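You operate a simulated robot arm through the tools that you are given. There is no shell and no other tool. Be economical: measure what you need, move in short steps, check, and stop when the job is done.

The job below is to be done with a simulated robot arm. You get a single attempt, and the scene is never put back.

## Task
Put the green dust pad from the top of the far table on the far half of the near table. Put the clay slab labelled "V35" from the top of the far table in the padded tray. Push the tiles drawer shut. Put the iron block that says "L46" from the counter before the right rack on top of the blotter there and the iron block that says "N52" on the white coded tile there. Close the wax drawer. Close the right stains door. Shut the left spares door. Stack the 2 stain jar from the top of the packing bench on top of the 3 stain jar. Do these in any order. Set down upright: iron block.

The check looks at the end state, three seconds after you hand in, the way a careful person would. Anything else that was tipped, shoved, dropped, spilled or broken makes it a failure.

## Robot
A 7-joint arm with a three-finger gripper on a trunk, on a base that drives. Base frame: it is fixed to the floor where the robot stands at the start and does not move with it; the origin is under the middle of the robot, x ahead of it, y to its left, z up. Units: cm, degrees, N and s.
With the tool pointing down near the work surface it reaches from about 14 to 88 cm from the robot's upright axis, wherever it stands. Its first joint turns from -166.0 to 166.0 degrees. Places, roughly: blotter [450, 175, 100]; clay slab [50, 100, 100]; coded tile [425, 250, 100]; dust pad [50, 25, 100]; far half of the near table [-150, 60, 100]; iron block [450, 200, 100]; left spares door [450, 120, 170]; padded tray (17x15x4 cm) [430, 430, 90]; right stains door [450, 210, 170]; stain jar [-550, 325, 100]; tiles drawer [410, 190, 70]; wax drawer [460, 180, 110]. Payload 2.94 kg.
The tool frame sits at the grasp point between the pads (the TCP): z along the fingers, y along the line on which they close. The tips reach 3 cm beyond it. The gripper opens to 13.2 cm. The gripper's body begins 10.7 cm behind the TCP.
Orientation is that of the tool frame in the base frame, as [roll, pitch, yaw] about the fixed x, y, z axes, in that order (R = Rz(yaw) Ry(pitch) Rx(roll)). With the fingers straight down and closing along the base's y, the tool's x points along the base's -x, its y along +y and its z along -z.

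## Interface
- The arm moves only by the tool jog_arm. Its argument "targets" is a list of rows, each a list of 7 numbers: the shift along the tool's x, y, z in units of 400 mm (1.0 is 400 mm), then the turn, a rotation vector about the tool's x, y, z in units of 90 degrees (1.0 is 90 degrees), then the finger opening in mm, from 0 to 132. In form: [[tx, ty, tz, rx, ry, rz, gripper], ...]. A call has 1 to 12 rows; each row is the pose to reach, as a shift and turn from the pose commanded when the call began, along the tool's axes at that moment. A call with a number of a shift or a turn outside -1 to 1 is refused whole. Each row takes 0.2 s and may step no farther than 5 cm and 8.6 degrees from the row before; otherwise, or with a gripper value out of range, the whole call is refused. Where a pose cannot be reached the arm comes as near as it can. A force on the tool above 40 N (or 10 N above the force at the start of the call, whichever is more), or a blocked arm, ends the call early, and 0.2 s more pass. Each finger halts on what it meets, pressing with about 38 N; the grip force reading is that of the motor and also rises with nothing between the fingers. The clock runs only during rows and for 0.2 s after the last one: add rows that repeat a pose to give the fingers time. It gives the time, the measured TCP pose, the force on the tool (base axes), the opening and the grip force at its end, in the units of the frame above (readings bear some noise), with the torque about the TCP (base axes, N m) and any sound that the robot's microphone picked up.
- Cameras (640 x 400 px; columns grow to the right, rows downward): "scene" is now at [0.24, 14.71, 174.73]; the picture's right is [-0.83, -0.56, 0.00], its down [-0.53, 0.77, -0.36] and it looks along [0.20, -0.30, -0.93] (base axes); focal length 214 px, centre (320, 200). "wrist" rides on the gripper at [7.2, 0.3, -14.4] in the tool frame; the picture's right is [-0.04, 1.00, 0.00], its down [-0.88, -0.04, -0.48] and it looks along [-0.48, -0.02, 0.88] (tool axes); focal length 256 px, centre (320, 200).
- camera(camera): a new picture of that camera. The clock stands still meanwhile.
- raise_lower(by): slides the trunk up (or, below 0, down) by that many cm; the arm and the scene camera ride with it, the base frame stays. It gives what a move gives, with no picture.
- roll_base(legs): drives the robot by 1 to 6 legs, each [ahead, left, turn to the left] in cm, cm and degrees, along the robot's own axes; the way and the turn of a leg run together, so that a leg with both is an arc; at most 150 cm and 180 degrees a leg. The arm and the cameras ride along, it lands a little off, and it stops where it bumps. It gives what a move gives.
- pan_tilt(pan, tilt): turns the head with the scene camera to pan (to the left, within 143 degrees either way) and tilt (down, from -29 to 69), counted from straight ahead of the robot. It gives what a move gives.
- point_at(camera, pixels): for up to 12 pixels [column, row] of the newest picture of that camera ("zoom" is the newest enlarged one), the place [x, y, z] in the base frame of the surface seen there, good to about 0.2 cm. The clock stands still meanwhile.
- close_up(camera, box): a new picture of the part [left, top, right, bottom] of that camera's present view, enlarged. The clock stands still meanwhile.
- sign_off(): hands the job in; it is judged then, once.

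Work in short steps. Measure before you move; look again where a grasp or a placing could have gone wrong, and mend it. You have 138 turns and 162 pictures in all, those below and enlarged ones among them. Open the gripper and draw the arm clear of the work before you hand the job in, unless the task says otherwise; then end with one line.

The tools are called as a command line: name --pt "numbers of a row" for each row, then --argument value for the rest, lists and objects as JSON in quotes. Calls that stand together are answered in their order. jog_arm: Moves the arm, as the interface text tells. Its arguments: {"type":"object","properties":{"targets":{"type":"array","items":{"type":"array","items":{"type":"number"}}}},"required":["targets"]} The other tools are called the same way: raise_lower (by) slides the trunk up or down; roll_base (legs) drives the base; pan_tilt (pan, tilt) turns the head that bears the scene camera; camera (camera) takes a picture; point_at (camera, pixels) gives the place of the surface under pixels of a picture; close_up (camera, box) takes an enlarged picture of a part of a camera's view; sign_off () hands the job in.

At the start:

```text
time: 0.0
tcp_pos: [22.16, 44.48, 125.18]
tcp_rot: [180.0, 0.1, -180.0]
contact_force: [-0.3, -0.6, -0.1]
torque: [0.02, 0.03, -0.01]
grip_width: 13.18
gripper_force: 0.1
trunk travel left (down, up): [-27.5, 26.5]
robot x, y, heading: [-0.21, -0.02, -0.1]
head pan, tilt: [-55.7, 68.8]
```

scene: 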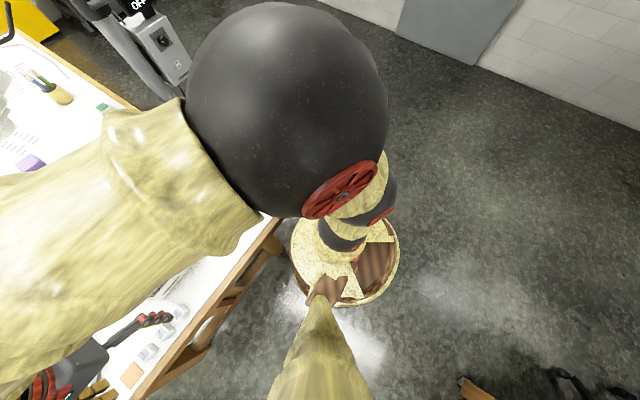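
wrist: 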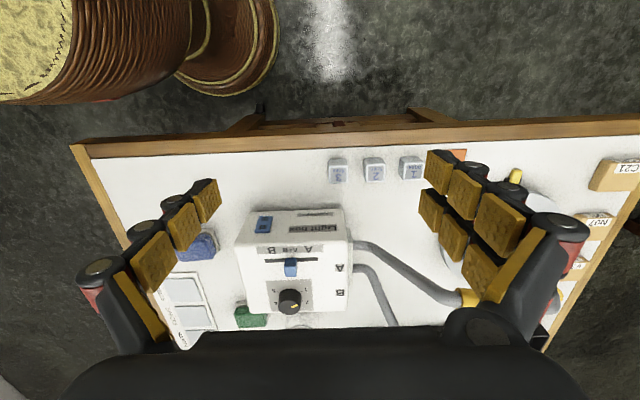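

The wrist view shows a table with a light box, a green object at (250,318), pads etc. I'll turn the head to look ahead over the far table.

pan_tilt --pan 0 --tilt 50

camera --camera "scene"

point_at --camera "wrist" --pixels '[[250, 318], [195, 245], [612, 172], [590, 220], [295, 225], [290, 290], [410, 165], [100, 150], [250, 240], [500, 190]]'

```text
time: 1.2
tcp_pos: [22.25, 44.51, 125.19]
tcp_rot: [-180.0, 0.0, 179.9]
contact_force: [-0.1, 0.6, -0.4]
torque: [-0.01, 0.0, -0.01]
grip_width: 13.19
gripper_force: 0.1
trunk travel left (down, up): [-27.5, 26.5]
robot x, y, heading: [0.1, -0.25, -0.1]
head pan, tilt: [0.0, 50.0]
```

```text
159 pictures are left
```

scene: 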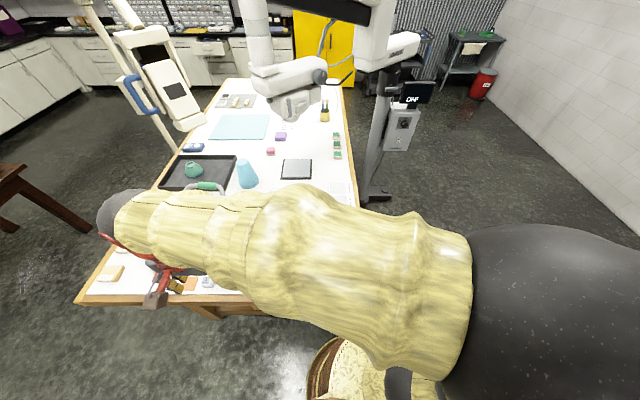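

```text
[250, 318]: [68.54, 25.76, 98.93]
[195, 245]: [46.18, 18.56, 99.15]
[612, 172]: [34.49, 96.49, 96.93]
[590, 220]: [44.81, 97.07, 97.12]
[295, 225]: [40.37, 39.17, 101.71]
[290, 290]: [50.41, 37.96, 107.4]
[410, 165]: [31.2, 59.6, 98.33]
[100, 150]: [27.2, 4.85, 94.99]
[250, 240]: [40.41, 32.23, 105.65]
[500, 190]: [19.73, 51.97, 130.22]
```

Table top about z=95; green block at ~(68.5,26,99), slabs around y=97. I take an enlarged look at both parts.

close_up --camera "wrist" --box '[540, 130, 640, 340]'

close_up --camera "wrist" --box '[130, 180, 350, 360]'

close_up --camera "scene" --box '[80, 70, 380, 310]'

pan_tilt --pan 143 --tilt 35

camera --camera "scene"

```text
1.90 times, centred on (590, 235) of wrist
```

zoom: 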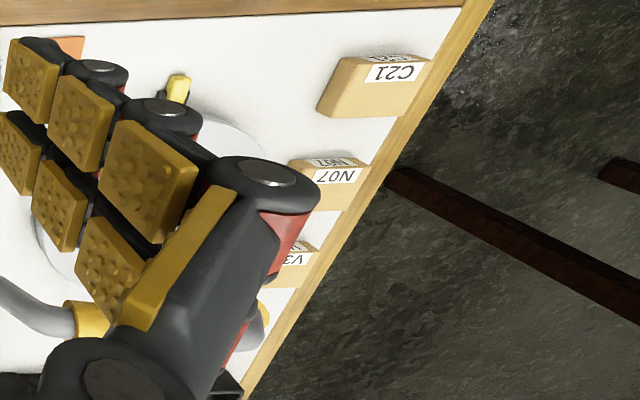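

```text
2.22 times, centred on (240, 270) of wrist
```

zoom: 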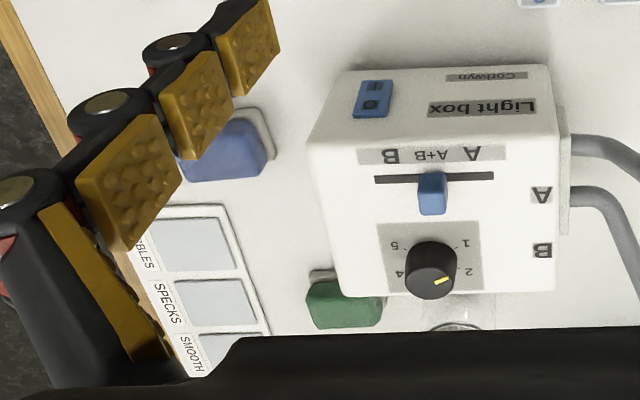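

```text
1.67 times, centred on (230, 190) of scene
```

zoom: 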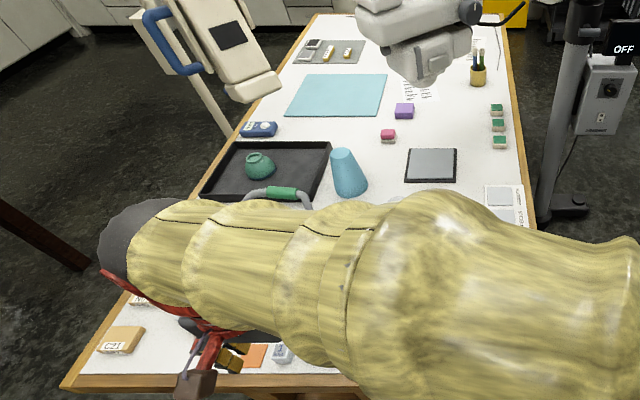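

```text
time: 3.5
tcp_pos: [22.24, 44.5, 125.26]
tcp_rot: [-180.0, 0.0, 180.0]
contact_force: [0.1, -0.1, 0.0]
torque: [0.02, -0.03, 0.03]
grip_width: 13.21
gripper_force: 0.1
trunk travel left (down, up): [-27.5, 26.5]
robot x, y, heading: [-0.24, -0.4, 0.1]
head pan, tilt: [143.0, 35.0]
```

```text
155 pictures are left
```

scene: 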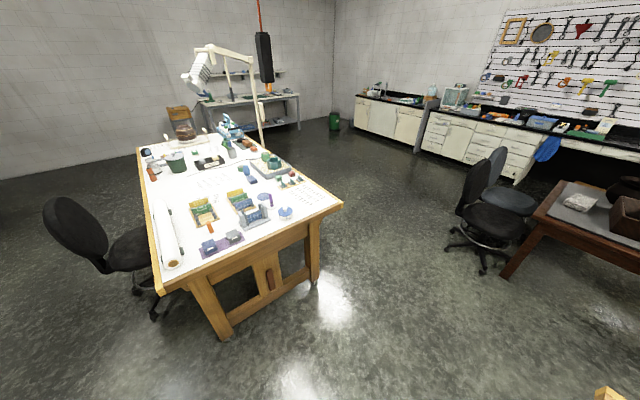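

Behind me is the near table (corners ~(345,205), (160,290), (137,148)). I measure it and zoom in; also pan the other way.

point_at --camera "scene" --pixels '[[340, 206], [163, 287], [140, 150], [262, 143], [210, 170], [215, 185], [180, 200], [295, 200], [170, 255], [240, 165]]'

close_up --camera "scene" --box '[130, 110, 350, 290]'

pan_tilt --pan -143 --tilt 25

camera --camera "scene"

```text
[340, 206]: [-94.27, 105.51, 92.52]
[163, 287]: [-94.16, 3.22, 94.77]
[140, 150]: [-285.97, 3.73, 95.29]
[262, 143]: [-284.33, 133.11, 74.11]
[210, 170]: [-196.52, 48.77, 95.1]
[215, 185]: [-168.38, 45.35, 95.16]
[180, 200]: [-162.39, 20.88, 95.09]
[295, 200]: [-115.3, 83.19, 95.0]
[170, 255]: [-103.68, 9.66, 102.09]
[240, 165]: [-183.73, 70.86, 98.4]
```

```text
2.22 times, centred on (240, 200) of scene
```

zoom: 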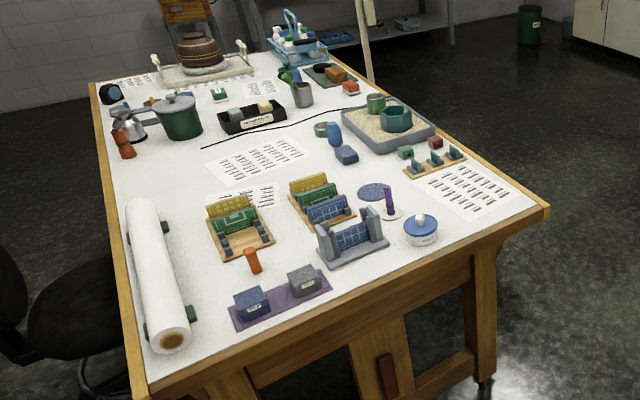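

```text
time: 7.4
tcp_pos: [22.05, 44.58, 125.27]
tcp_rot: [179.9, 0.0, -180.0]
contact_force: [0.5, 0.0, 0.2]
torque: [-0.01, 0.01, 0.01]
grip_width: 13.19
gripper_force: 0.1
trunk travel left (down, up): [-27.5, 26.5]
robot x, y, heading: [-0.15, 0.08, 0.3]
head pan, tilt: [-143.0, 25.0]
```

```text
153 pictures are left
```

scene: 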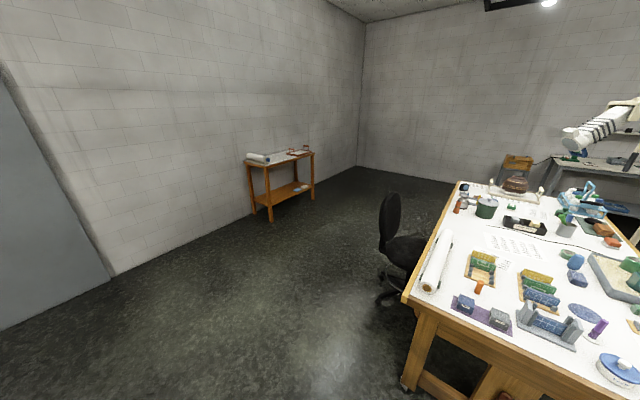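

The near table spans x −290…−94, y 3…105, so its far half (as named from −x) is around x −150. Now the arm goes above the green pad for a better look.

jog_arm --pt "-0.1 -0.05 0 0 0 0 132" --pt "-0.2 -0.1 0 0 0 0 132" --pt "-0.3 -0.15 0 0 0 0 132" --pt "-0.4 -0.2 0 0 0 0 132" --pt "-0.5 -0.25 0 0 0 0 132" --pt "-0.6 -0.3 0 0 0 0 132" --pt "-0.7 -0.36 0 0 0 0 132" --pt "-0.8 -0.41 0 0 0 0 132" --pt "-0.9 -0.46 0 0 0 0 132"

camera --camera "wrist"

```text
time: 9.4
tcp_pos: [58.48, 26.24, 125.06]
tcp_rot: [180.0, -0.2, 180.0]
contact_force: [0.0, -0.1, 0.1]
torque: [-0.01, 0.02, 0.0]
grip_width: 13.21
gripper_force: 0.1
trunk travel left (down, up): [-27.5, 26.5]
robot x, y, heading: [0.21, -0.5, 0.4]
head pan, tilt: [-143.0, 25.0]
```

```text
152 pictures are left
```

wrist: 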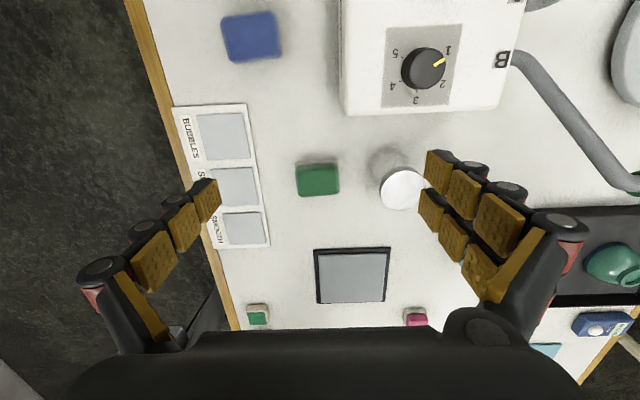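

The green block is at (318,180), its blue twin at (252,37). I measure the green one's edges and zoom.

point_at --camera "wrist" --pixels '[[318, 180], [300, 180], [335, 180], [318, 167], [318, 190], [345, 210], [395, 185], [252, 37], [300, 172], [336, 172]]'

close_up --camera "wrist" --box '[260, 140, 420, 240]'

```text
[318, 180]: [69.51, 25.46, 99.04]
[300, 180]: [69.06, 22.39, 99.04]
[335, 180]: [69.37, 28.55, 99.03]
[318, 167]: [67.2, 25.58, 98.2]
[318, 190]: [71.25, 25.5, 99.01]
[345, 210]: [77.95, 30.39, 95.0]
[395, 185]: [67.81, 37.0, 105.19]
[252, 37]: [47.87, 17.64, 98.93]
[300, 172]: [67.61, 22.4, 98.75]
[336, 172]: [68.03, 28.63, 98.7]
```

```text
4.00 times, centred on (340, 190) of wrist
```

zoom: 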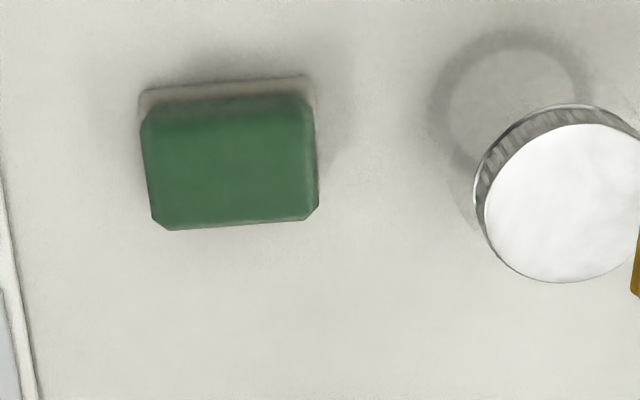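

Pad centre ≈(69.6,25.5), about 7 wide in y, top z 99; jar lid edge at y≈33.3. I move over it, narrow to 8.8 cm and descend to just above it.

jog_arm --pt "-0.1 -0.005 0 0 0 0 110" --pt "-0.2 -0.01 0 0 0 0 88" --pt "-0.278 -0.018 0.08 0 0 0 88" --pt "-0.278 -0.018 0.2 0 0 0 88" --pt "-0.278 -0.018 0.3 0 0 0 88" --pt "-0.278 -0.018 0.4 0 0 0 88" --pt "-0.278 -0.018 0.5 0 0 0 88" --pt "-0.278 -0.018 0.54 0 0 0 88"

camera --camera "wrist"

```text
time: 11.2
tcp_pos: [69.36, 25.4, 103.65]
tcp_rot: [179.9, 0.0, 180.0]
contact_force: [0.2, 0.0, 0.0]
torque: [-0.02, -0.01, 0.0]
grip_width: 8.81
gripper_force: 0.1
trunk travel left (down, up): [-27.5, 26.5]
robot x, y, heading: [-0.26, 0.03, 0.0]
head pan, tilt: [-143.0, 25.0]
```

```text
150 pictures are left
```

wrist: 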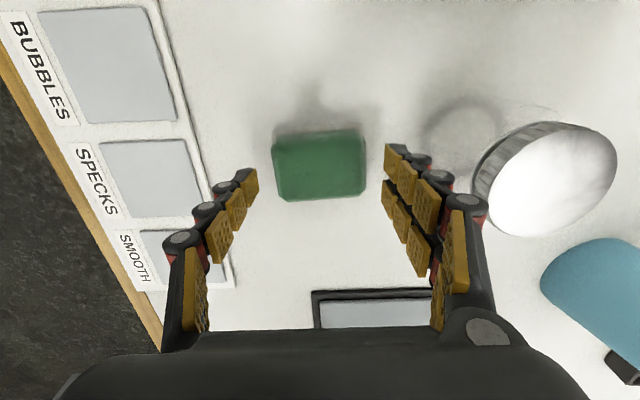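

Fingers straddle the pad with room to the jar. I lower the last 5.2 cm, close, and check.

jog_arm --pt "0 0 0.06 0 0 0 88" --pt "0 0 0.128 0 0 0 88" --pt "0 0 0.128 0 0 0 70" --pt "0 0 0.128 0 0 0 50" --pt "0 0 0.128 0 0 0 50" --pt "0 0 0.128 0 0 0 50"

camera --camera "wrist"

```text
time: 12.6
tcp_pos: [69.41, 25.5, 98.53]
tcp_rot: [180.0, 0.0, -179.9]
contact_force: [0.1, -0.1, -0.4]
torque: [0.01, 0.03, 0.0]
grip_width: 8.0
gripper_force: 38.1
trunk travel left (down, up): [-27.5, 26.5]
robot x, y, heading: [-0.04, 0.15, -0.3]
head pan, tilt: [-143.0, 25.0]
```

```text
149 pictures are left
```

wrist: 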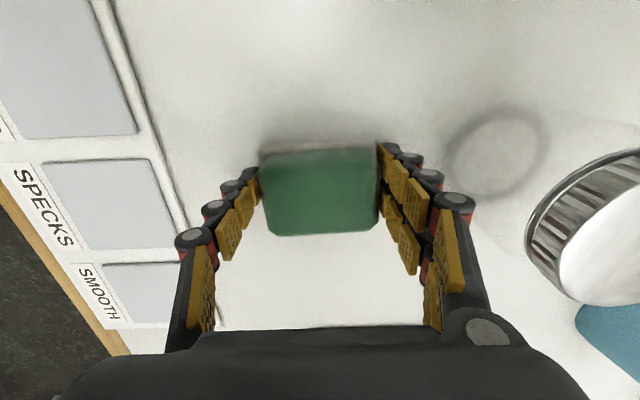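

Held (8.0 cm, 38 N). I lift straight up and then retract toward the robot.

jog_arm --pt "0 0 -0.08 0 0 0 50" --pt "0 0 -0.2 0 0 0 50" --pt "0 0 -0.32 0 0 0 50" --pt "0 0 -0.44 0 0 0 50" --pt "0 0 -0.56 0 0 0 50" --pt "0 0 -0.68 0 0 0 50" --pt "0.12 0 -0.69 0 0 0 50" --pt "0.24 0 -0.7 0 0 0 50" --pt "0.36 0 -0.7 0 0 0 50" --pt "0.48 0 -0.7 0 0 0 50" --pt "0.6 0 -0.7 0 0 0 50" --pt "0.7 0 -0.7 0 0 0 50"

pan_tilt --pan 0 --tilt 40

camera --camera "wrist"

```text
time: 15.2
tcp_pos: [41.08, 25.13, 126.66]
tcp_rot: [-180.0, 0.1, 180.0]
contact_force: [-0.6, -0.3, -1.0]
torque: [0.02, -0.01, 0.0]
grip_width: 7.96
gripper_force: 38.5
trunk travel left (down, up): [-27.5, 26.5]
robot x, y, heading: [0.57, 0.12, 0.0]
head pan, tilt: [-143.0, 25.0]
```

```text
time: 17.5
tcp_pos: [41.3, 25.14, 126.49]
tcp_rot: [-180.0, 0.0, 180.0]
contact_force: [-0.1, 0.0, -0.2]
torque: [0.02, 0.04, -0.01]
grip_width: 7.93
gripper_force: 38.0
trunk travel left (down, up): [-27.5, 26.5]
robot x, y, heading: [0.28, -0.0, -0.1]
head pan, tilt: [0.0, 40.0]
```

```text
148 pictures are left
```

wrist: 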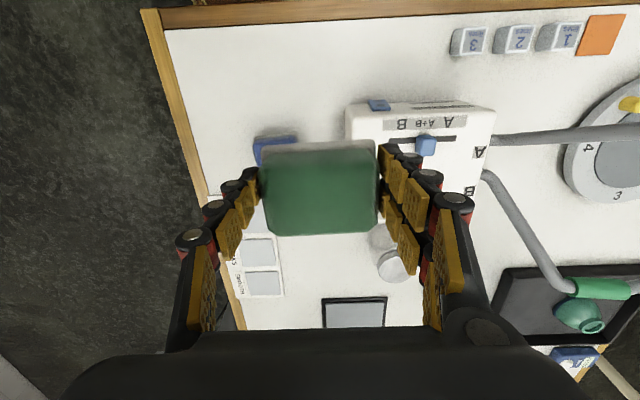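

I back off, turn round toward the near table and shift over to y≈45, then look.

roll_base --legs '[[-25, 0, 0], [0, 0, 180], [0, -50, 0], [20, 0, 0]]'

camera --camera "scene"

camera --camera "wrist"

```text
time: 30.4
tcp_pos: [-86.26, 24.16, 126.5]
tcp_rot: [-180.0, -0.1, 0.3]
contact_force: [-0.5, -0.3, -1.5]
torque: [0.0, -0.06, 0.01]
grip_width: 7.91
gripper_force: 37.7
trunk travel left (down, up): [-27.5, 26.5]
robot x, y, heading: [-45.43, 49.42, -180.0]
head pan, tilt: [0.0, 40.0]
```

```text
147 pictures are left
```

scene: 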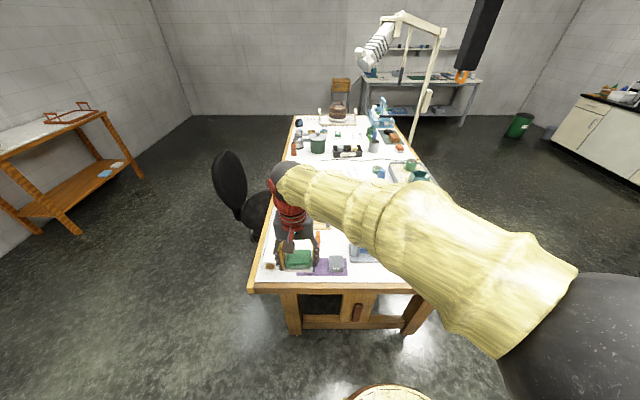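

```text
146 pictures are left
```

wrist: 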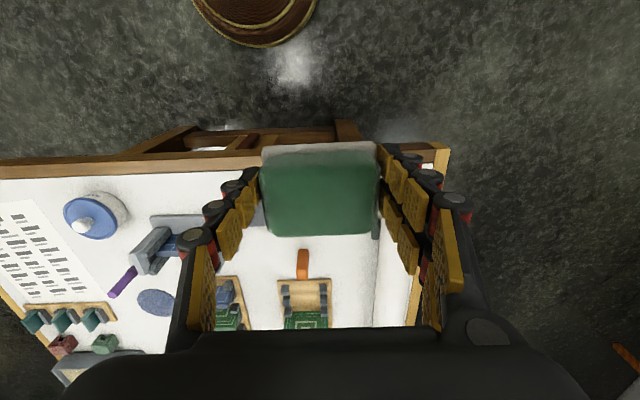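

The table front is beneath. I swing the held pad to about (−115,50) and higher to survey free spots.

jog_arm --pt "-0.08 -0.07 -0.02 0 0 0 50" --pt "-0.16 -0.14 -0.04 0 0 0 50" --pt "-0.24 -0.21 -0.07 0 0 0 50" --pt "-0.32 -0.28 -0.1 0 0 0 50" --pt "-0.4 -0.35 -0.12 0 0 0 50" --pt "-0.48 -0.42 -0.15 0 0 0 50" --pt "-0.56 -0.49 -0.17 0 0 0 50" --pt "-0.64 -0.56 -0.2 0 0 0 50" --pt "-0.72 -0.63 -0.22 0 0 0 50"

camera --camera "wrist"

camera --camera "scene"

```text
time: 32.4
tcp_pos: [-115.51, 49.29, 135.15]
tcp_rot: [179.9, -0.1, 0.2]
contact_force: [-0.1, 0.9, -1.9]
torque: [0.0, -0.06, 0.01]
grip_width: 7.91
gripper_force: 37.9
trunk travel left (down, up): [-27.5, 26.5]
robot x, y, heading: [-44.8, 49.81, -179.7]
head pan, tilt: [0.0, 40.0]
```

```text
145 pictures are left
```

wrist: 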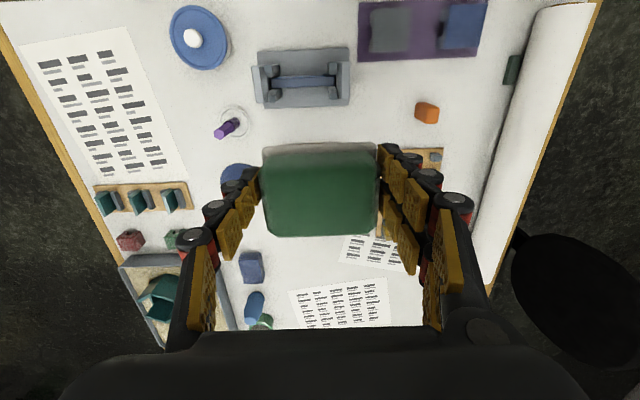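

```text
144 pictures are left
```

scene: 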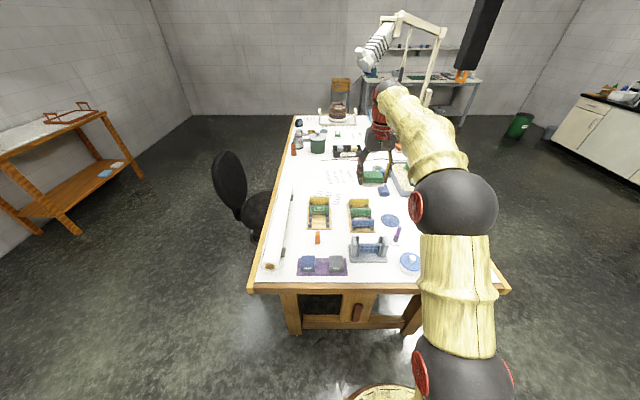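

Candidate gaps: around (385,110) between bookend (350,95) and orange block (427,112). I measure edges there.

point_at --camera "wrist" --pixels '[[352, 80], [350, 105], [385, 62], [415, 112], [385, 105], [375, 140], [460, 110], [495, 110], [200, 110], [255, 85], [225, 70], [315, 130]]'

close_up --camera "scene" --box '[250, 170, 450, 290]'

```text
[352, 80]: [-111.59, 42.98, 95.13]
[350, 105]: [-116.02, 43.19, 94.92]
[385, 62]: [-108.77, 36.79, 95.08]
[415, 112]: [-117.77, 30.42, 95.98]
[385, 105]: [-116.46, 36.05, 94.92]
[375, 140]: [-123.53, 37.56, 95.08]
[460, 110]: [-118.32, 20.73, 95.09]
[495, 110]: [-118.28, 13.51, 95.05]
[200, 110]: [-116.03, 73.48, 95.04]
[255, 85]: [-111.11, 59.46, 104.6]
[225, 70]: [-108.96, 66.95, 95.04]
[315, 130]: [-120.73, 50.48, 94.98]
```

```text
3.20 times, centred on (350, 230) of scene
```

zoom: 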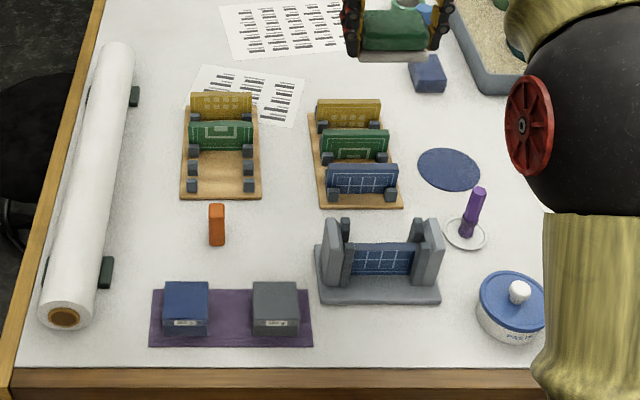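

Spot (−118,36.8) is bare with ~12 cm between orange block and bookend and long in x. I rotate the pad 90° while moving over it so the fingers open along x.

jog_arm --pt "0 0.04 0 0 0 0.09 50" --pt "-0.01 0.08 0 0 0 0.18 50" --pt "-0.02 0.12 0 0 0 0.27 50" --pt "-0.03 0.16 0 0 0 0.36 50" --pt "-0.04 0.2 0 0 0 0.45 50" --pt "-0.05 0.24 0 0 0 0.54 50" --pt "-0.06 0.28 0 0 0 0.63 50" --pt "-0.0625 0.3125 0 0 0 0.72 50" --pt "-0.0625 0.3125 0 0 0 0.81 50" --pt "-0.0625 0.3125 0 0 0 0.9 50" --pt "-0.0625 0.3125 0 0 0 0.99 50"

camera --camera "wrist"

```text
time: 34.8
tcp_pos: [-117.5, 36.58, 135.4]
tcp_rot: [179.9, 0.1, -89.1]
contact_force: [0.1, 0.2, -1.0]
torque: [-0.01, 0.0, 0.01]
grip_width: 7.9
gripper_force: 37.3
trunk travel left (down, up): [-27.5, 26.5]
robot x, y, heading: [-45.33, 49.7, -179.5]
head pan, tilt: [0.0, 40.0]
```

```text
142 pictures are left
```

wrist: 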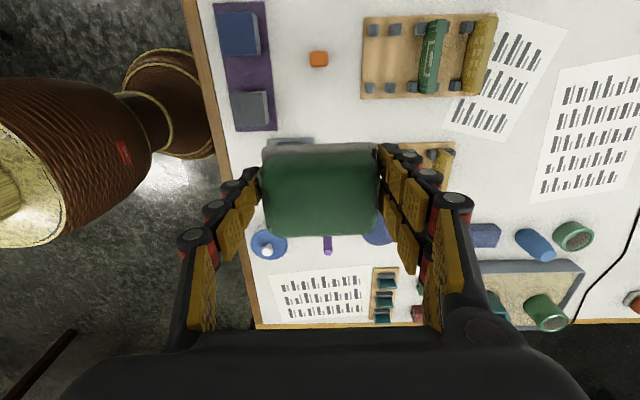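

The pad is oriented correctly; I descend most of the way and check clearance.

jog_arm --pt "0 0 0.12 0 0 0 50" --pt "0 0 0.24 0 0 0 50" --pt "0 0 0.36 0 0 0 50" --pt "0 0 0.48 0 0 0 50" --pt "0 0 0.6 0 0 0 50" --pt "0 0 0.68 0 0 0 50"

camera --camera "wrist"

close_up --camera "scene" --box '[250, 170, 450, 290]'

```text
time: 36.2
tcp_pos: [-117.73, 36.69, 107.98]
tcp_rot: [180.0, 0.1, -88.9]
contact_force: [-0.3, -1.0, -1.2]
torque: [-0.01, -0.01, -0.03]
grip_width: 7.92
gripper_force: 37.9
trunk travel left (down, up): [-27.5, 26.5]
robot x, y, heading: [-44.96, 49.07, -179.6]
head pan, tilt: [0.0, 40.0]
```

```text
141 pictures are left
```

wrist: 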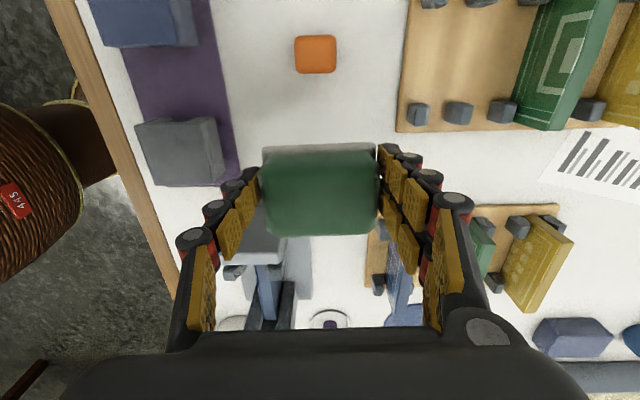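

```text
3.20 times, centred on (350, 230) of scene
```

zoom: 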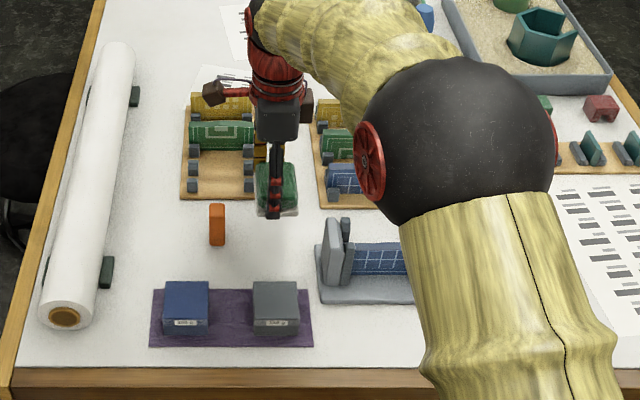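

Clear. I shift 0.7 cm from the bookend, lower 9.2 cm, open, and rise.

jog_arm --pt "0.017 0 0.1 0 0 0 50" --pt "0.017 0 0.2 0 0 0 50" --pt "0.017 0 0.23 0 0 0 50" --pt "0.017 0 0.23 0 0 0 80" --pt "0.017 0 0.23 0 0 0 94" --pt "0.017 0 0.23 0 0 0 94" --pt "0.017 0 0.2 0 0 0 94" --pt "0.017 0 0.1 0 0 0 94" --pt "0.017 0 0 0 0 0 94" --pt "0.017 0 -0.1 0 0 0 94" --pt "0.017 0 -0.2 0 0 0 94" --pt "0.017 0 -0.3 0 0 0 94"

camera --camera "wrist"

```text
time: 38.8
tcp_pos: [-117.54, 36.1, 120.23]
tcp_rot: [180.0, 0.0, -88.9]
contact_force: [-0.2, -0.5, -0.9]
torque: [0.01, 0.01, -0.02]
grip_width: 9.41
gripper_force: 0.1
trunk travel left (down, up): [-27.5, 26.5]
robot x, y, heading: [-45.1, 49.61, -179.9]
head pan, tilt: [0.0, 40.0]
```

```text
139 pictures are left
```

wrist: 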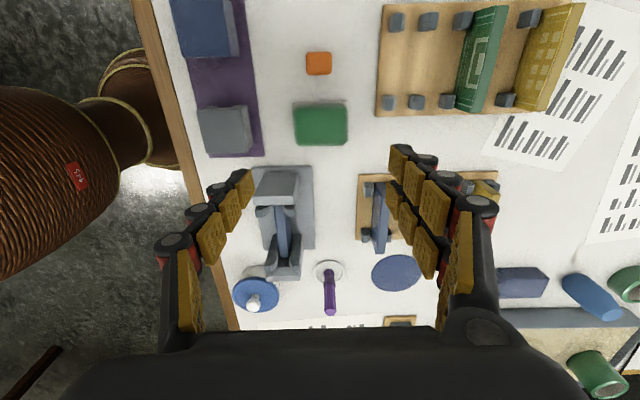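

Pad placed cleanly at (320,125). Now I raise and retract the arm, then look toward the packing bench.

jog_arm --pt "0 0 -0.1 0 0 0 94" --pt "0 -0.1 -0.2 0 0 -0.09 94" --pt "0 -0.2 -0.25 0 0 -0.18 94" --pt "0 -0.3 -0.25 0 0 -0.27 94" --pt "0 -0.4 -0.25 0 0 -0.36 94" --pt "0 -0.5 -0.25 0 0 -0.45 94" --pt "0 -0.6 -0.25 0 0 -0.54 94" --pt "0 -0.7 -0.25 0 0 -0.63 94" --pt "0 -0.8 -0.25 0 0 -0.72 94" --pt "0 -0.8 -0.25 0 0 -0.81 94" --pt "0 -0.8 -0.25 0 0 -0.9 94" --pt "0 -0.8 -0.25 0 0 -0.99 94"

pan_tilt --pan -50 --tilt 30

camera --camera "scene"

```text
refused: row 2 steps farther than a row can; nothing moved
```

```text
time: 40.0
tcp_pos: [-117.57, 36.08, 120.12]
tcp_rot: [179.9, 0.0, -89.0]
contact_force: [-0.4, -0.5, 0.2]
torque: [-0.01, -0.02, 0.01]
grip_width: 9.41
gripper_force: 0.0
trunk travel left (down, up): [-27.5, 26.5]
robot x, y, heading: [-45.16, 49.38, -179.5]
head pan, tilt: [-50.0, 30.0]
```

```text
138 pictures are left
```

scene: 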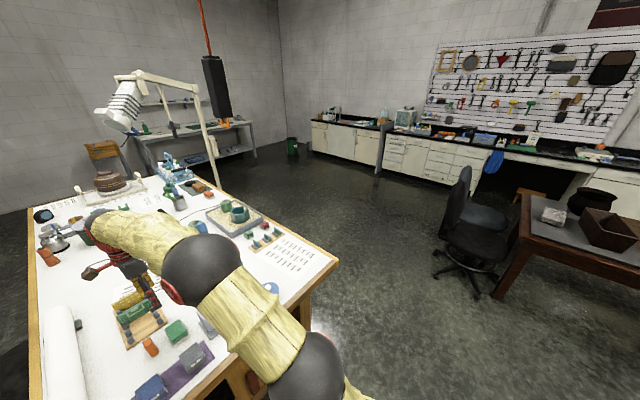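

One step was too long; I redo it smaller, and measure obstacles: hanging reel (217,90), chair (440,265), bench (170,145), (235,125).

jog_arm --pt "0 0 -0.1 0 0 0 94" --pt "0 -0.08 -0.17 0 0 -0.09 94" --pt "0 -0.17 -0.22 0 0 -0.18 94" --pt "0 -0.27 -0.25 0 0 -0.27 94" --pt "0 -0.37 -0.25 0 0 -0.36 94" --pt "0 -0.47 -0.25 0 0 -0.45 94" --pt "0 -0.57 -0.25 0 0 -0.54 94" --pt "0 -0.67 -0.25 0 0 -0.63 94" --pt "0 -0.77 -0.25 0 0 -0.72 94" --pt "0 -0.77 -0.25 0 0 -0.81 94" --pt "0 -0.77 -0.25 0 0 -0.9 94" --pt "0 -0.77 -0.25 0 0 -0.99 94"

point_at --camera "scene" --pixels '[[217, 80], [227, 123], [437, 275], [445, 215], [145, 142], [240, 124], [255, 155], [180, 130], [200, 130], [211, 160], [290, 150], [315, 145]]'

close_up --camera "scene" --box '[90, 50, 290, 190]'

```text
time: 42.6
tcp_pos: [-86.79, 36.6, 130.04]
tcp_rot: [180.0, 0.0, 0.5]
contact_force: [0.0, 0.1, -0.3]
torque: [0.02, 0.01, 0.02]
grip_width: 9.39
gripper_force: 0.0
trunk travel left (down, up): [-27.5, 26.5]
robot x, y, heading: [-44.99, 49.52, -179.6]
head pan, tilt: [-50.0, 30.0]
```

```text
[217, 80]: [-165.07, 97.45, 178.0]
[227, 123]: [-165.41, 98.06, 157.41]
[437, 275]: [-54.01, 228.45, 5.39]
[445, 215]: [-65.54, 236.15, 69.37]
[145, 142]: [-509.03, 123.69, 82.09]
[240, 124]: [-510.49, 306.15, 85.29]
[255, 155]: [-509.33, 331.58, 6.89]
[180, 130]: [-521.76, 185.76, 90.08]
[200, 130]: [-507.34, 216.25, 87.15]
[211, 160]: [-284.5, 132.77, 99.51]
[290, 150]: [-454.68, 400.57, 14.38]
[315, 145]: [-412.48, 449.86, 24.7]
```

```text
2.86 times, centred on (190, 120) of scene
```

zoom: 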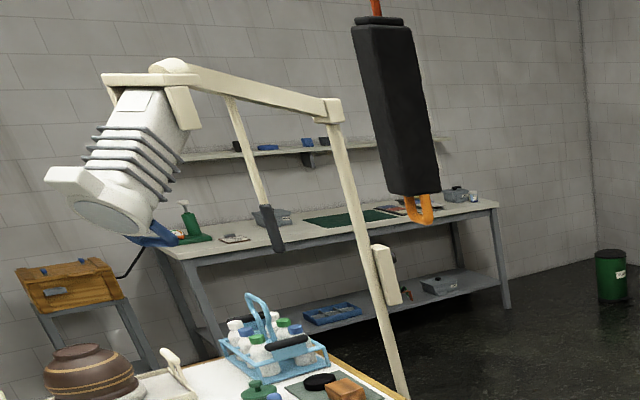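

Bench front is at x≈−509, y up to ~331; aisle is clear apart from lamp pole (−284,133) and chair (−54,228). I drive there in four legs.

roll_base --legs '[[0, -110, 0], [100, -50, 0], [145, -50, 0], [130, -40, 0]]'

pan_tilt --pan 0 --tilt 35

camera --camera "scene"

```text
refused: leg 3 is longer than a leg can be; nothing moved
```

```text
time: 43.7
tcp_pos: [-86.74, 36.69, 130.09]
tcp_rot: [180.0, 0.1, 0.2]
contact_force: [-0.7, -0.5, -0.7]
torque: [0.01, 0.02, -0.04]
grip_width: 9.4
gripper_force: 0.0
trunk travel left (down, up): [-27.5, 26.5]
robot x, y, heading: [-45.34, 49.71, -179.6]
head pan, tilt: [0.0, 35.0]
```

```text
136 pictures are left
```

scene: 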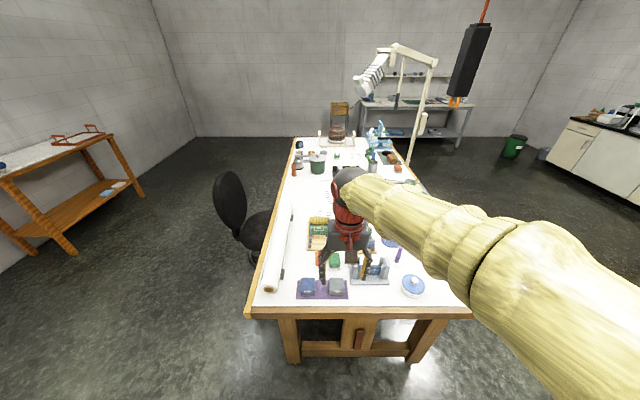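

Leg 3 was 153 cm; I shorten it.

roll_base --legs '[[0, -110, 0], [100, -50, 0], [140, -45, 0], [135, -40, 0]]'

camera --camera "scene"

```text
time: 68.3
tcp_pos: [-463.84, 284.7, 130.2]
tcp_rot: [180.0, 0.0, 0.0]
contact_force: [-1.4, 0.3, -0.9]
torque: [0.0, 0.0, 0.02]
grip_width: 9.42
gripper_force: 0.0
trunk travel left (down, up): [-27.5, 26.5]
robot x, y, heading: [-422.32, 297.6, 179.9]
head pan, tilt: [0.0, 35.0]
```

```text
135 pictures are left
```

scene: 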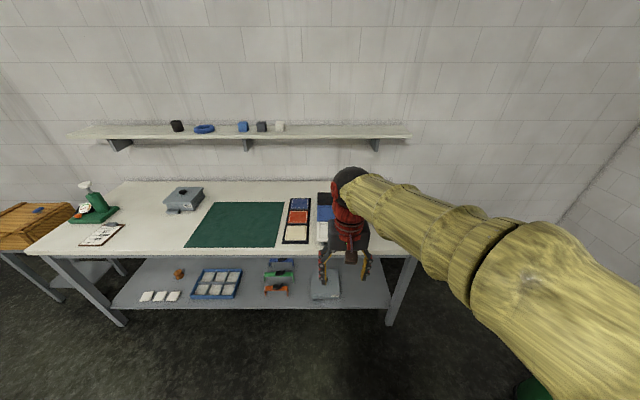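

The arm hides the jar area; I take a wrist picture.

camera --camera "wrist"

point_at --camera "scene" --pixels '[[270, 250], [270, 190], [410, 250], [300, 230], [180, 195], [250, 140]]'

```text
134 pictures are left
```

wrist: 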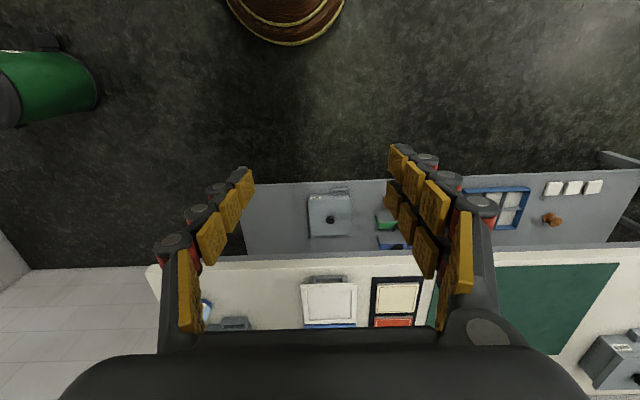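

```text
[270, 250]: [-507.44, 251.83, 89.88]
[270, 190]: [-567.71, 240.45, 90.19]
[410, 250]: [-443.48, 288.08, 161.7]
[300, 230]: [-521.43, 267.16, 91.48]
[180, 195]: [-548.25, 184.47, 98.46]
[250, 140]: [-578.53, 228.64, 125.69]
```

Bench top z≈90, shelf near x<−565 at z 125. I move right/ahead a bit for a view of the jars.

roll_base --legs '[[22, -22, 0]]'

jog_arm --pt "-0.1 0 0 0 0 0 94" --pt "-0.2 0 0 0 0 0 94" --pt "-0.3 0 0 0 0 0 94" --pt "-0.4 0 0 0 0 0 94"

camera --camera "wrist"

camera --camera "scene"

```text
time: 70.4
tcp_pos: [-485.28, 307.01, 130.0]
tcp_rot: [-180.0, 0.0, 0.2]
contact_force: [0.1, 0.5, 0.5]
torque: [-0.04, -0.02, 0.0]
grip_width: 9.38
gripper_force: 0.1
trunk travel left (down, up): [-27.5, 26.5]
robot x, y, heading: [-443.71, 319.56, -179.8]
head pan, tilt: [0.0, 35.0]
```

```text
time: 71.4
tcp_pos: [-501.42, 306.95, 129.94]
tcp_rot: [179.9, -0.1, 0.3]
contact_force: [-1.0, 0.1, -0.6]
torque: [-0.01, -0.06, 0.01]
grip_width: 9.41
gripper_force: 0.2
trunk travel left (down, up): [-27.5, 26.5]
robot x, y, heading: [-443.48, 319.73, -179.7]
head pan, tilt: [0.0, 35.0]
```

```text
133 pictures are left
```

wrist: 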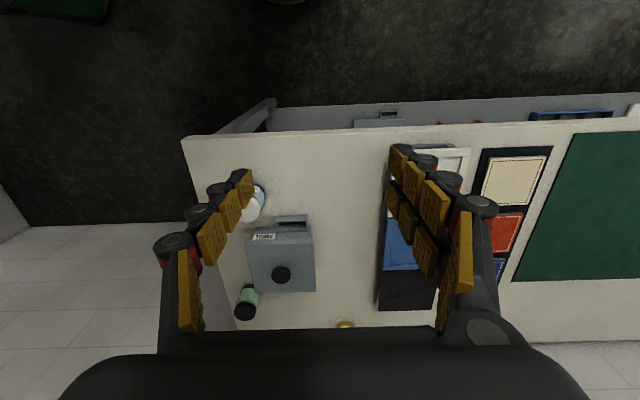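

```text
132 pictures are left
```

scene: 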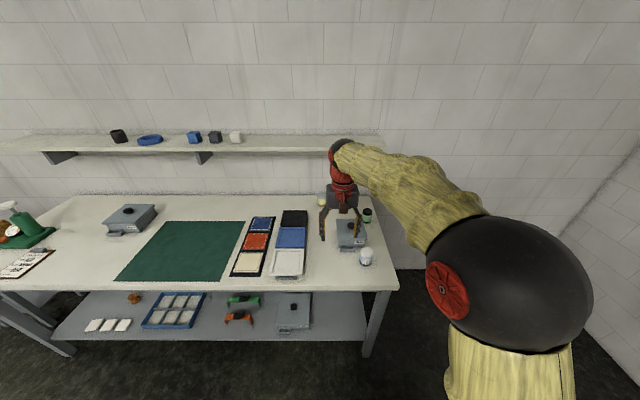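

close_up --camera "scene" --box '[290, 170, 410, 290]'

close_up --camera "wrist" --box '[190, 170, 390, 330]'

point_at --camera "scene" --pixels '[[366, 251], [366, 256], [367, 214], [322, 202], [350, 235], [351, 222], [384, 260]]'

point_at --camera "wrist" --pixels '[[251, 212], [259, 195], [245, 308], [250, 295], [346, 324], [280, 273], [300, 240]]'

```text
3.33 times, centred on (350, 230) of scene
```

zoom: 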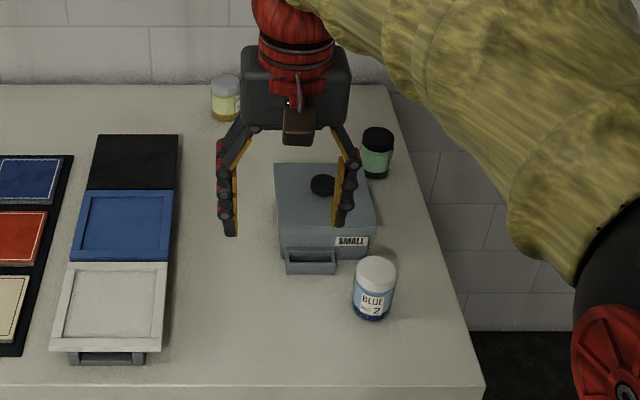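

```text
2.50 times, centred on (290, 250) of wrist
```

zoom: 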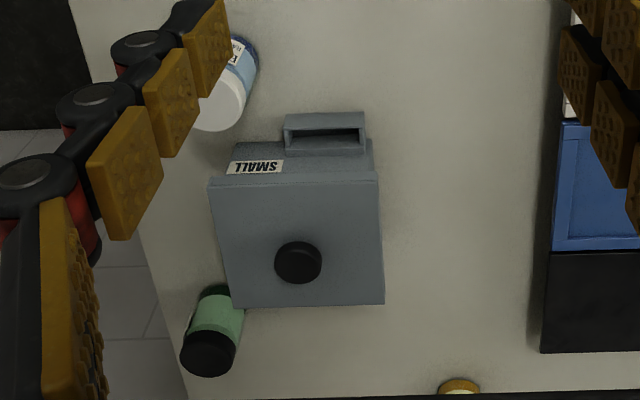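

```text
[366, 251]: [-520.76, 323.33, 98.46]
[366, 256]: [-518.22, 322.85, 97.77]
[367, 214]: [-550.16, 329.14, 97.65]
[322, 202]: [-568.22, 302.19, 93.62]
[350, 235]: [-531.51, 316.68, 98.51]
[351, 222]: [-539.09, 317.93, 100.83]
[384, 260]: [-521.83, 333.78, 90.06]
```

```text
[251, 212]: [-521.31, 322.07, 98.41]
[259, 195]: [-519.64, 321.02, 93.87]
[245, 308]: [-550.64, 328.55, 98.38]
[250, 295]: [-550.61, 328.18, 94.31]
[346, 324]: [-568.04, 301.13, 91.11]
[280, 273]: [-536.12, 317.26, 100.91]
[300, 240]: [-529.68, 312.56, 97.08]
```

The blue jar is No 2 at (−520.8,322.7, top 98.5). I zoom in on the green and yellow jars to find No 3.

close_up --camera "scene" --box '[312, 192, 336, 212]'

close_up --camera "scene" --box '[352, 202, 382, 228]'

```text
16.00 times, centred on (324, 202) of scene
```

zoom: 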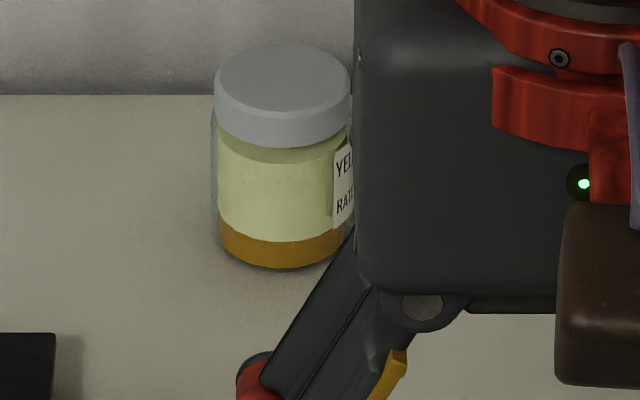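

```text
15.38 times, centred on (367, 215) of scene
```

zoom: 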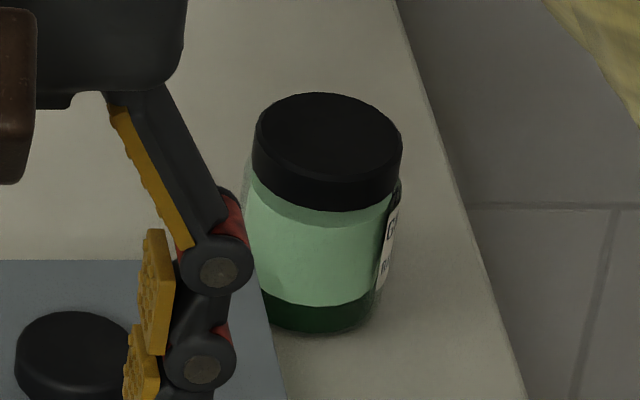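

Both labels face +y; I need a view from that side. I back off (bin at (−455,400)) and shift right, then look left.

roll_base --legs '[[-45, 0, 0], [0, -72, 0]]'

pan_tilt --pan 30 --tilt 30

camera --camera "scene"

```text
time: 77.8
tcp_pos: [-454.91, 380.55, 130.12]
tcp_rot: [-180.0, 0.0, -0.3]
contact_force: [0.5, 0.0, 0.5]
torque: [-0.01, 0.01, 0.01]
grip_width: 9.39
gripper_force: 0.0
trunk travel left (down, up): [-27.5, 26.5]
robot x, y, heading: [-397.56, 392.9, 179.8]
head pan, tilt: [0.0, 35.0]
```

```text
time: 78.7
tcp_pos: [-455.06, 380.57, 130.12]
tcp_rot: [180.0, 0.0, -0.3]
contact_force: [0.1, 0.0, 0.0]
torque: [0.02, 0.01, -0.01]
grip_width: 9.4
gripper_force: 0.0
trunk travel left (down, up): [-27.5, 26.5]
robot x, y, heading: [-397.45, 392.74, 179.6]
head pan, tilt: [30.0, 30.0]
```

```text
127 pictures are left
```

scene: 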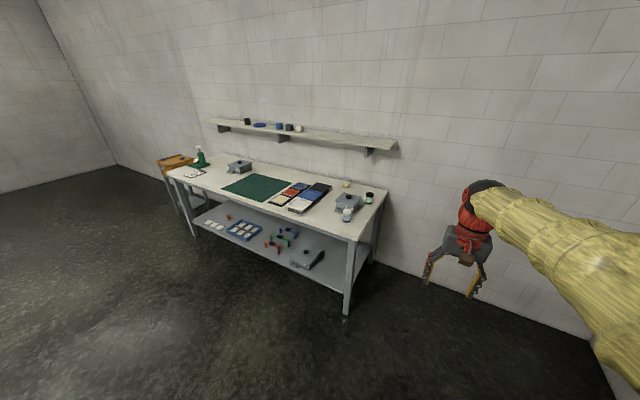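

close_up --camera "scene" --box '[360, 186, 380, 206]'

close_up --camera "scene" --box '[336, 174, 356, 194]'

```text
16.00 times, centred on (370, 196) of scene
```

zoom: 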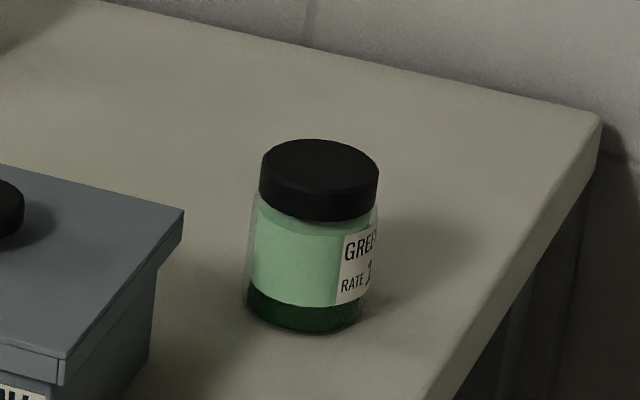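

```text
16.00 times, centred on (346, 184) of scene
```

zoom: 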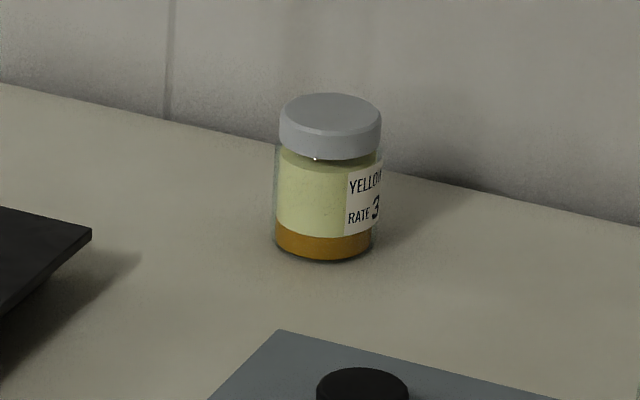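

Yellow is No 3, green No 1. Shelf above may obstruct: I measure its extents and the yellow jar.

point_at --camera "scene" --pixels '[[394, 146], [372, 150], [385, 140], [368, 153], [300, 138], [396, 141], [346, 182], [346, 187], [342, 184], [350, 184]]'

close_up --camera "scene" --box '[300, 110, 420, 230]'

```text
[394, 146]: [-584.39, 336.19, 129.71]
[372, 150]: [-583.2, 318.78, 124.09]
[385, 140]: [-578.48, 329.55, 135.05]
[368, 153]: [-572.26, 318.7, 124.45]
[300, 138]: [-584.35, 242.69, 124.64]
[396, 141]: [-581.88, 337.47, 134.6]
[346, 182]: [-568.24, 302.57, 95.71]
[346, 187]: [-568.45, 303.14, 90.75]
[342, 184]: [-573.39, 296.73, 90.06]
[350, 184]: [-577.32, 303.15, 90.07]
```

```text
3.33 times, centred on (360, 170) of scene
```

zoom: 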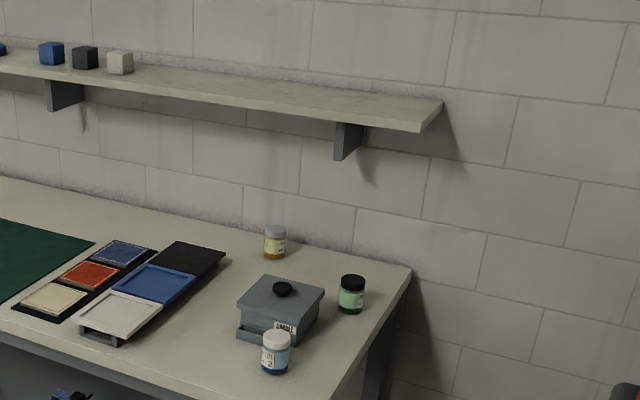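

Shelf overhangs at z≈132; I measure its front edge on the zoom image along with the jars and the box handle.

point_at --camera "zoom" --pixels '[[300, 108], [380, 122], [422, 128], [350, 130], [275, 228], [275, 240], [275, 254], [277, 336], [275, 350], [240, 330], [280, 335], [285, 310]]'

roll_base --legs '[[0, 72, 0], [45, 0, 0]]'

```text
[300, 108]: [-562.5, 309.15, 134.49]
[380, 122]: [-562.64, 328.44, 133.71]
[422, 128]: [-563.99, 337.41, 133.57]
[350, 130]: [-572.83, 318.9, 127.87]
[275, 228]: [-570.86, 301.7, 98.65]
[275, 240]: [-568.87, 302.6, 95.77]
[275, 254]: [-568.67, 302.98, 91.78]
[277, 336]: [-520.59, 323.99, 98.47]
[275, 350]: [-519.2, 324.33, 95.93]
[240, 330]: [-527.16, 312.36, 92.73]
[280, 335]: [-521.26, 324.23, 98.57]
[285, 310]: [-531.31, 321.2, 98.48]
```

```text
time: 85.0
tcp_pos: [-500.61, 308.1, 130.0]
tcp_rot: [-180.0, -0.1, -0.2]
contact_force: [-0.1, 0.1, 0.1]
torque: [0.02, -0.01, -0.01]
grip_width: 9.42
gripper_force: 0.2
trunk travel left (down, up): [-27.5, 26.5]
robot x, y, heading: [-442.66, 320.5, 179.7]
head pan, tilt: [30.0, 30.0]
```

Yellow top centre ≈(−571,302,98.6), blue ≈(−521,323.5,98.5), shelf edge x=−562.5. A tilted (45°) grasp will clear the shelf; I tilt now and shift to y≈323.5.

jog_arm --pt "0 -0.06 0 0 -0.08 0 94" --pt "0 -0.12 0 0 -0.16 0 94" --pt "0 -0.18 0 0 -0.24 0 94" --pt "0 -0.24 0 0 -0.32 0 94" --pt "0 -0.3 0 0 -0.4 0 94" --pt "0 -0.36 0 0 -0.46 0 94" --pt "0 -0.385 0 0 -0.5 0 94"

camera --camera "wrist"

pan_tilt --pan 0 --tilt 40

camera --camera "scene"

```text
time: 86.6
tcp_pos: [-500.64, 323.45, 130.21]
tcp_rot: [180.0, 45.1, -0.2]
contact_force: [-1.1, -0.3, -0.1]
torque: [0.0, 0.02, -0.03]
grip_width: 9.39
gripper_force: 0.1
trunk travel left (down, up): [-27.5, 26.5]
robot x, y, heading: [-442.4, 320.34, 179.7]
head pan, tilt: [30.0, 30.0]
```

```text
123 pictures are left
```

wrist: 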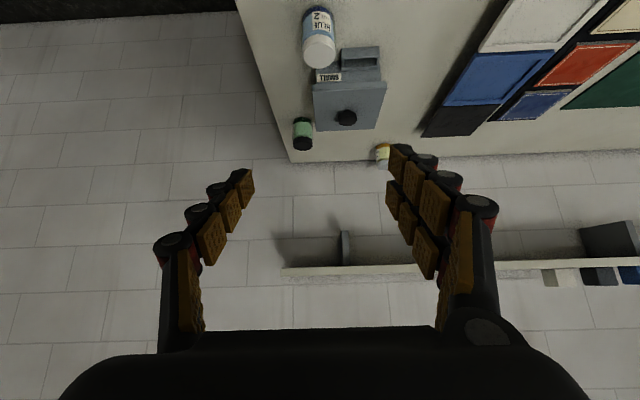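

```text
time: 87.5
tcp_pos: [-500.61, 323.39, 129.95]
tcp_rot: [-180.0, 45.0, 0.0]
contact_force: [0.4, 0.9, 0.0]
torque: [0.0, -0.02, -0.01]
grip_width: 9.4
gripper_force: 0.0
trunk travel left (down, up): [-27.5, 26.5]
robot x, y, heading: [-442.66, 320.08, 179.9]
head pan, tilt: [0.0, 40.0]
```

```text
122 pictures are left
```

scene: 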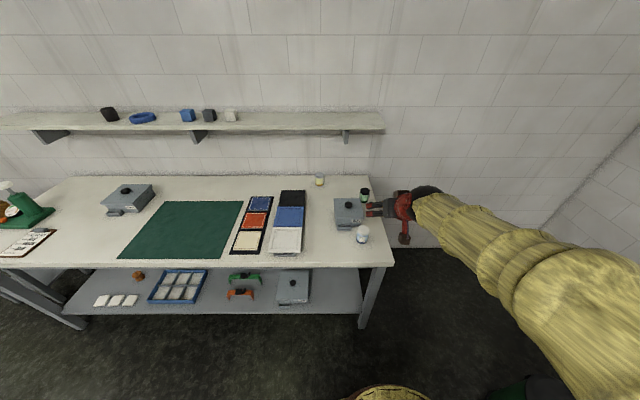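

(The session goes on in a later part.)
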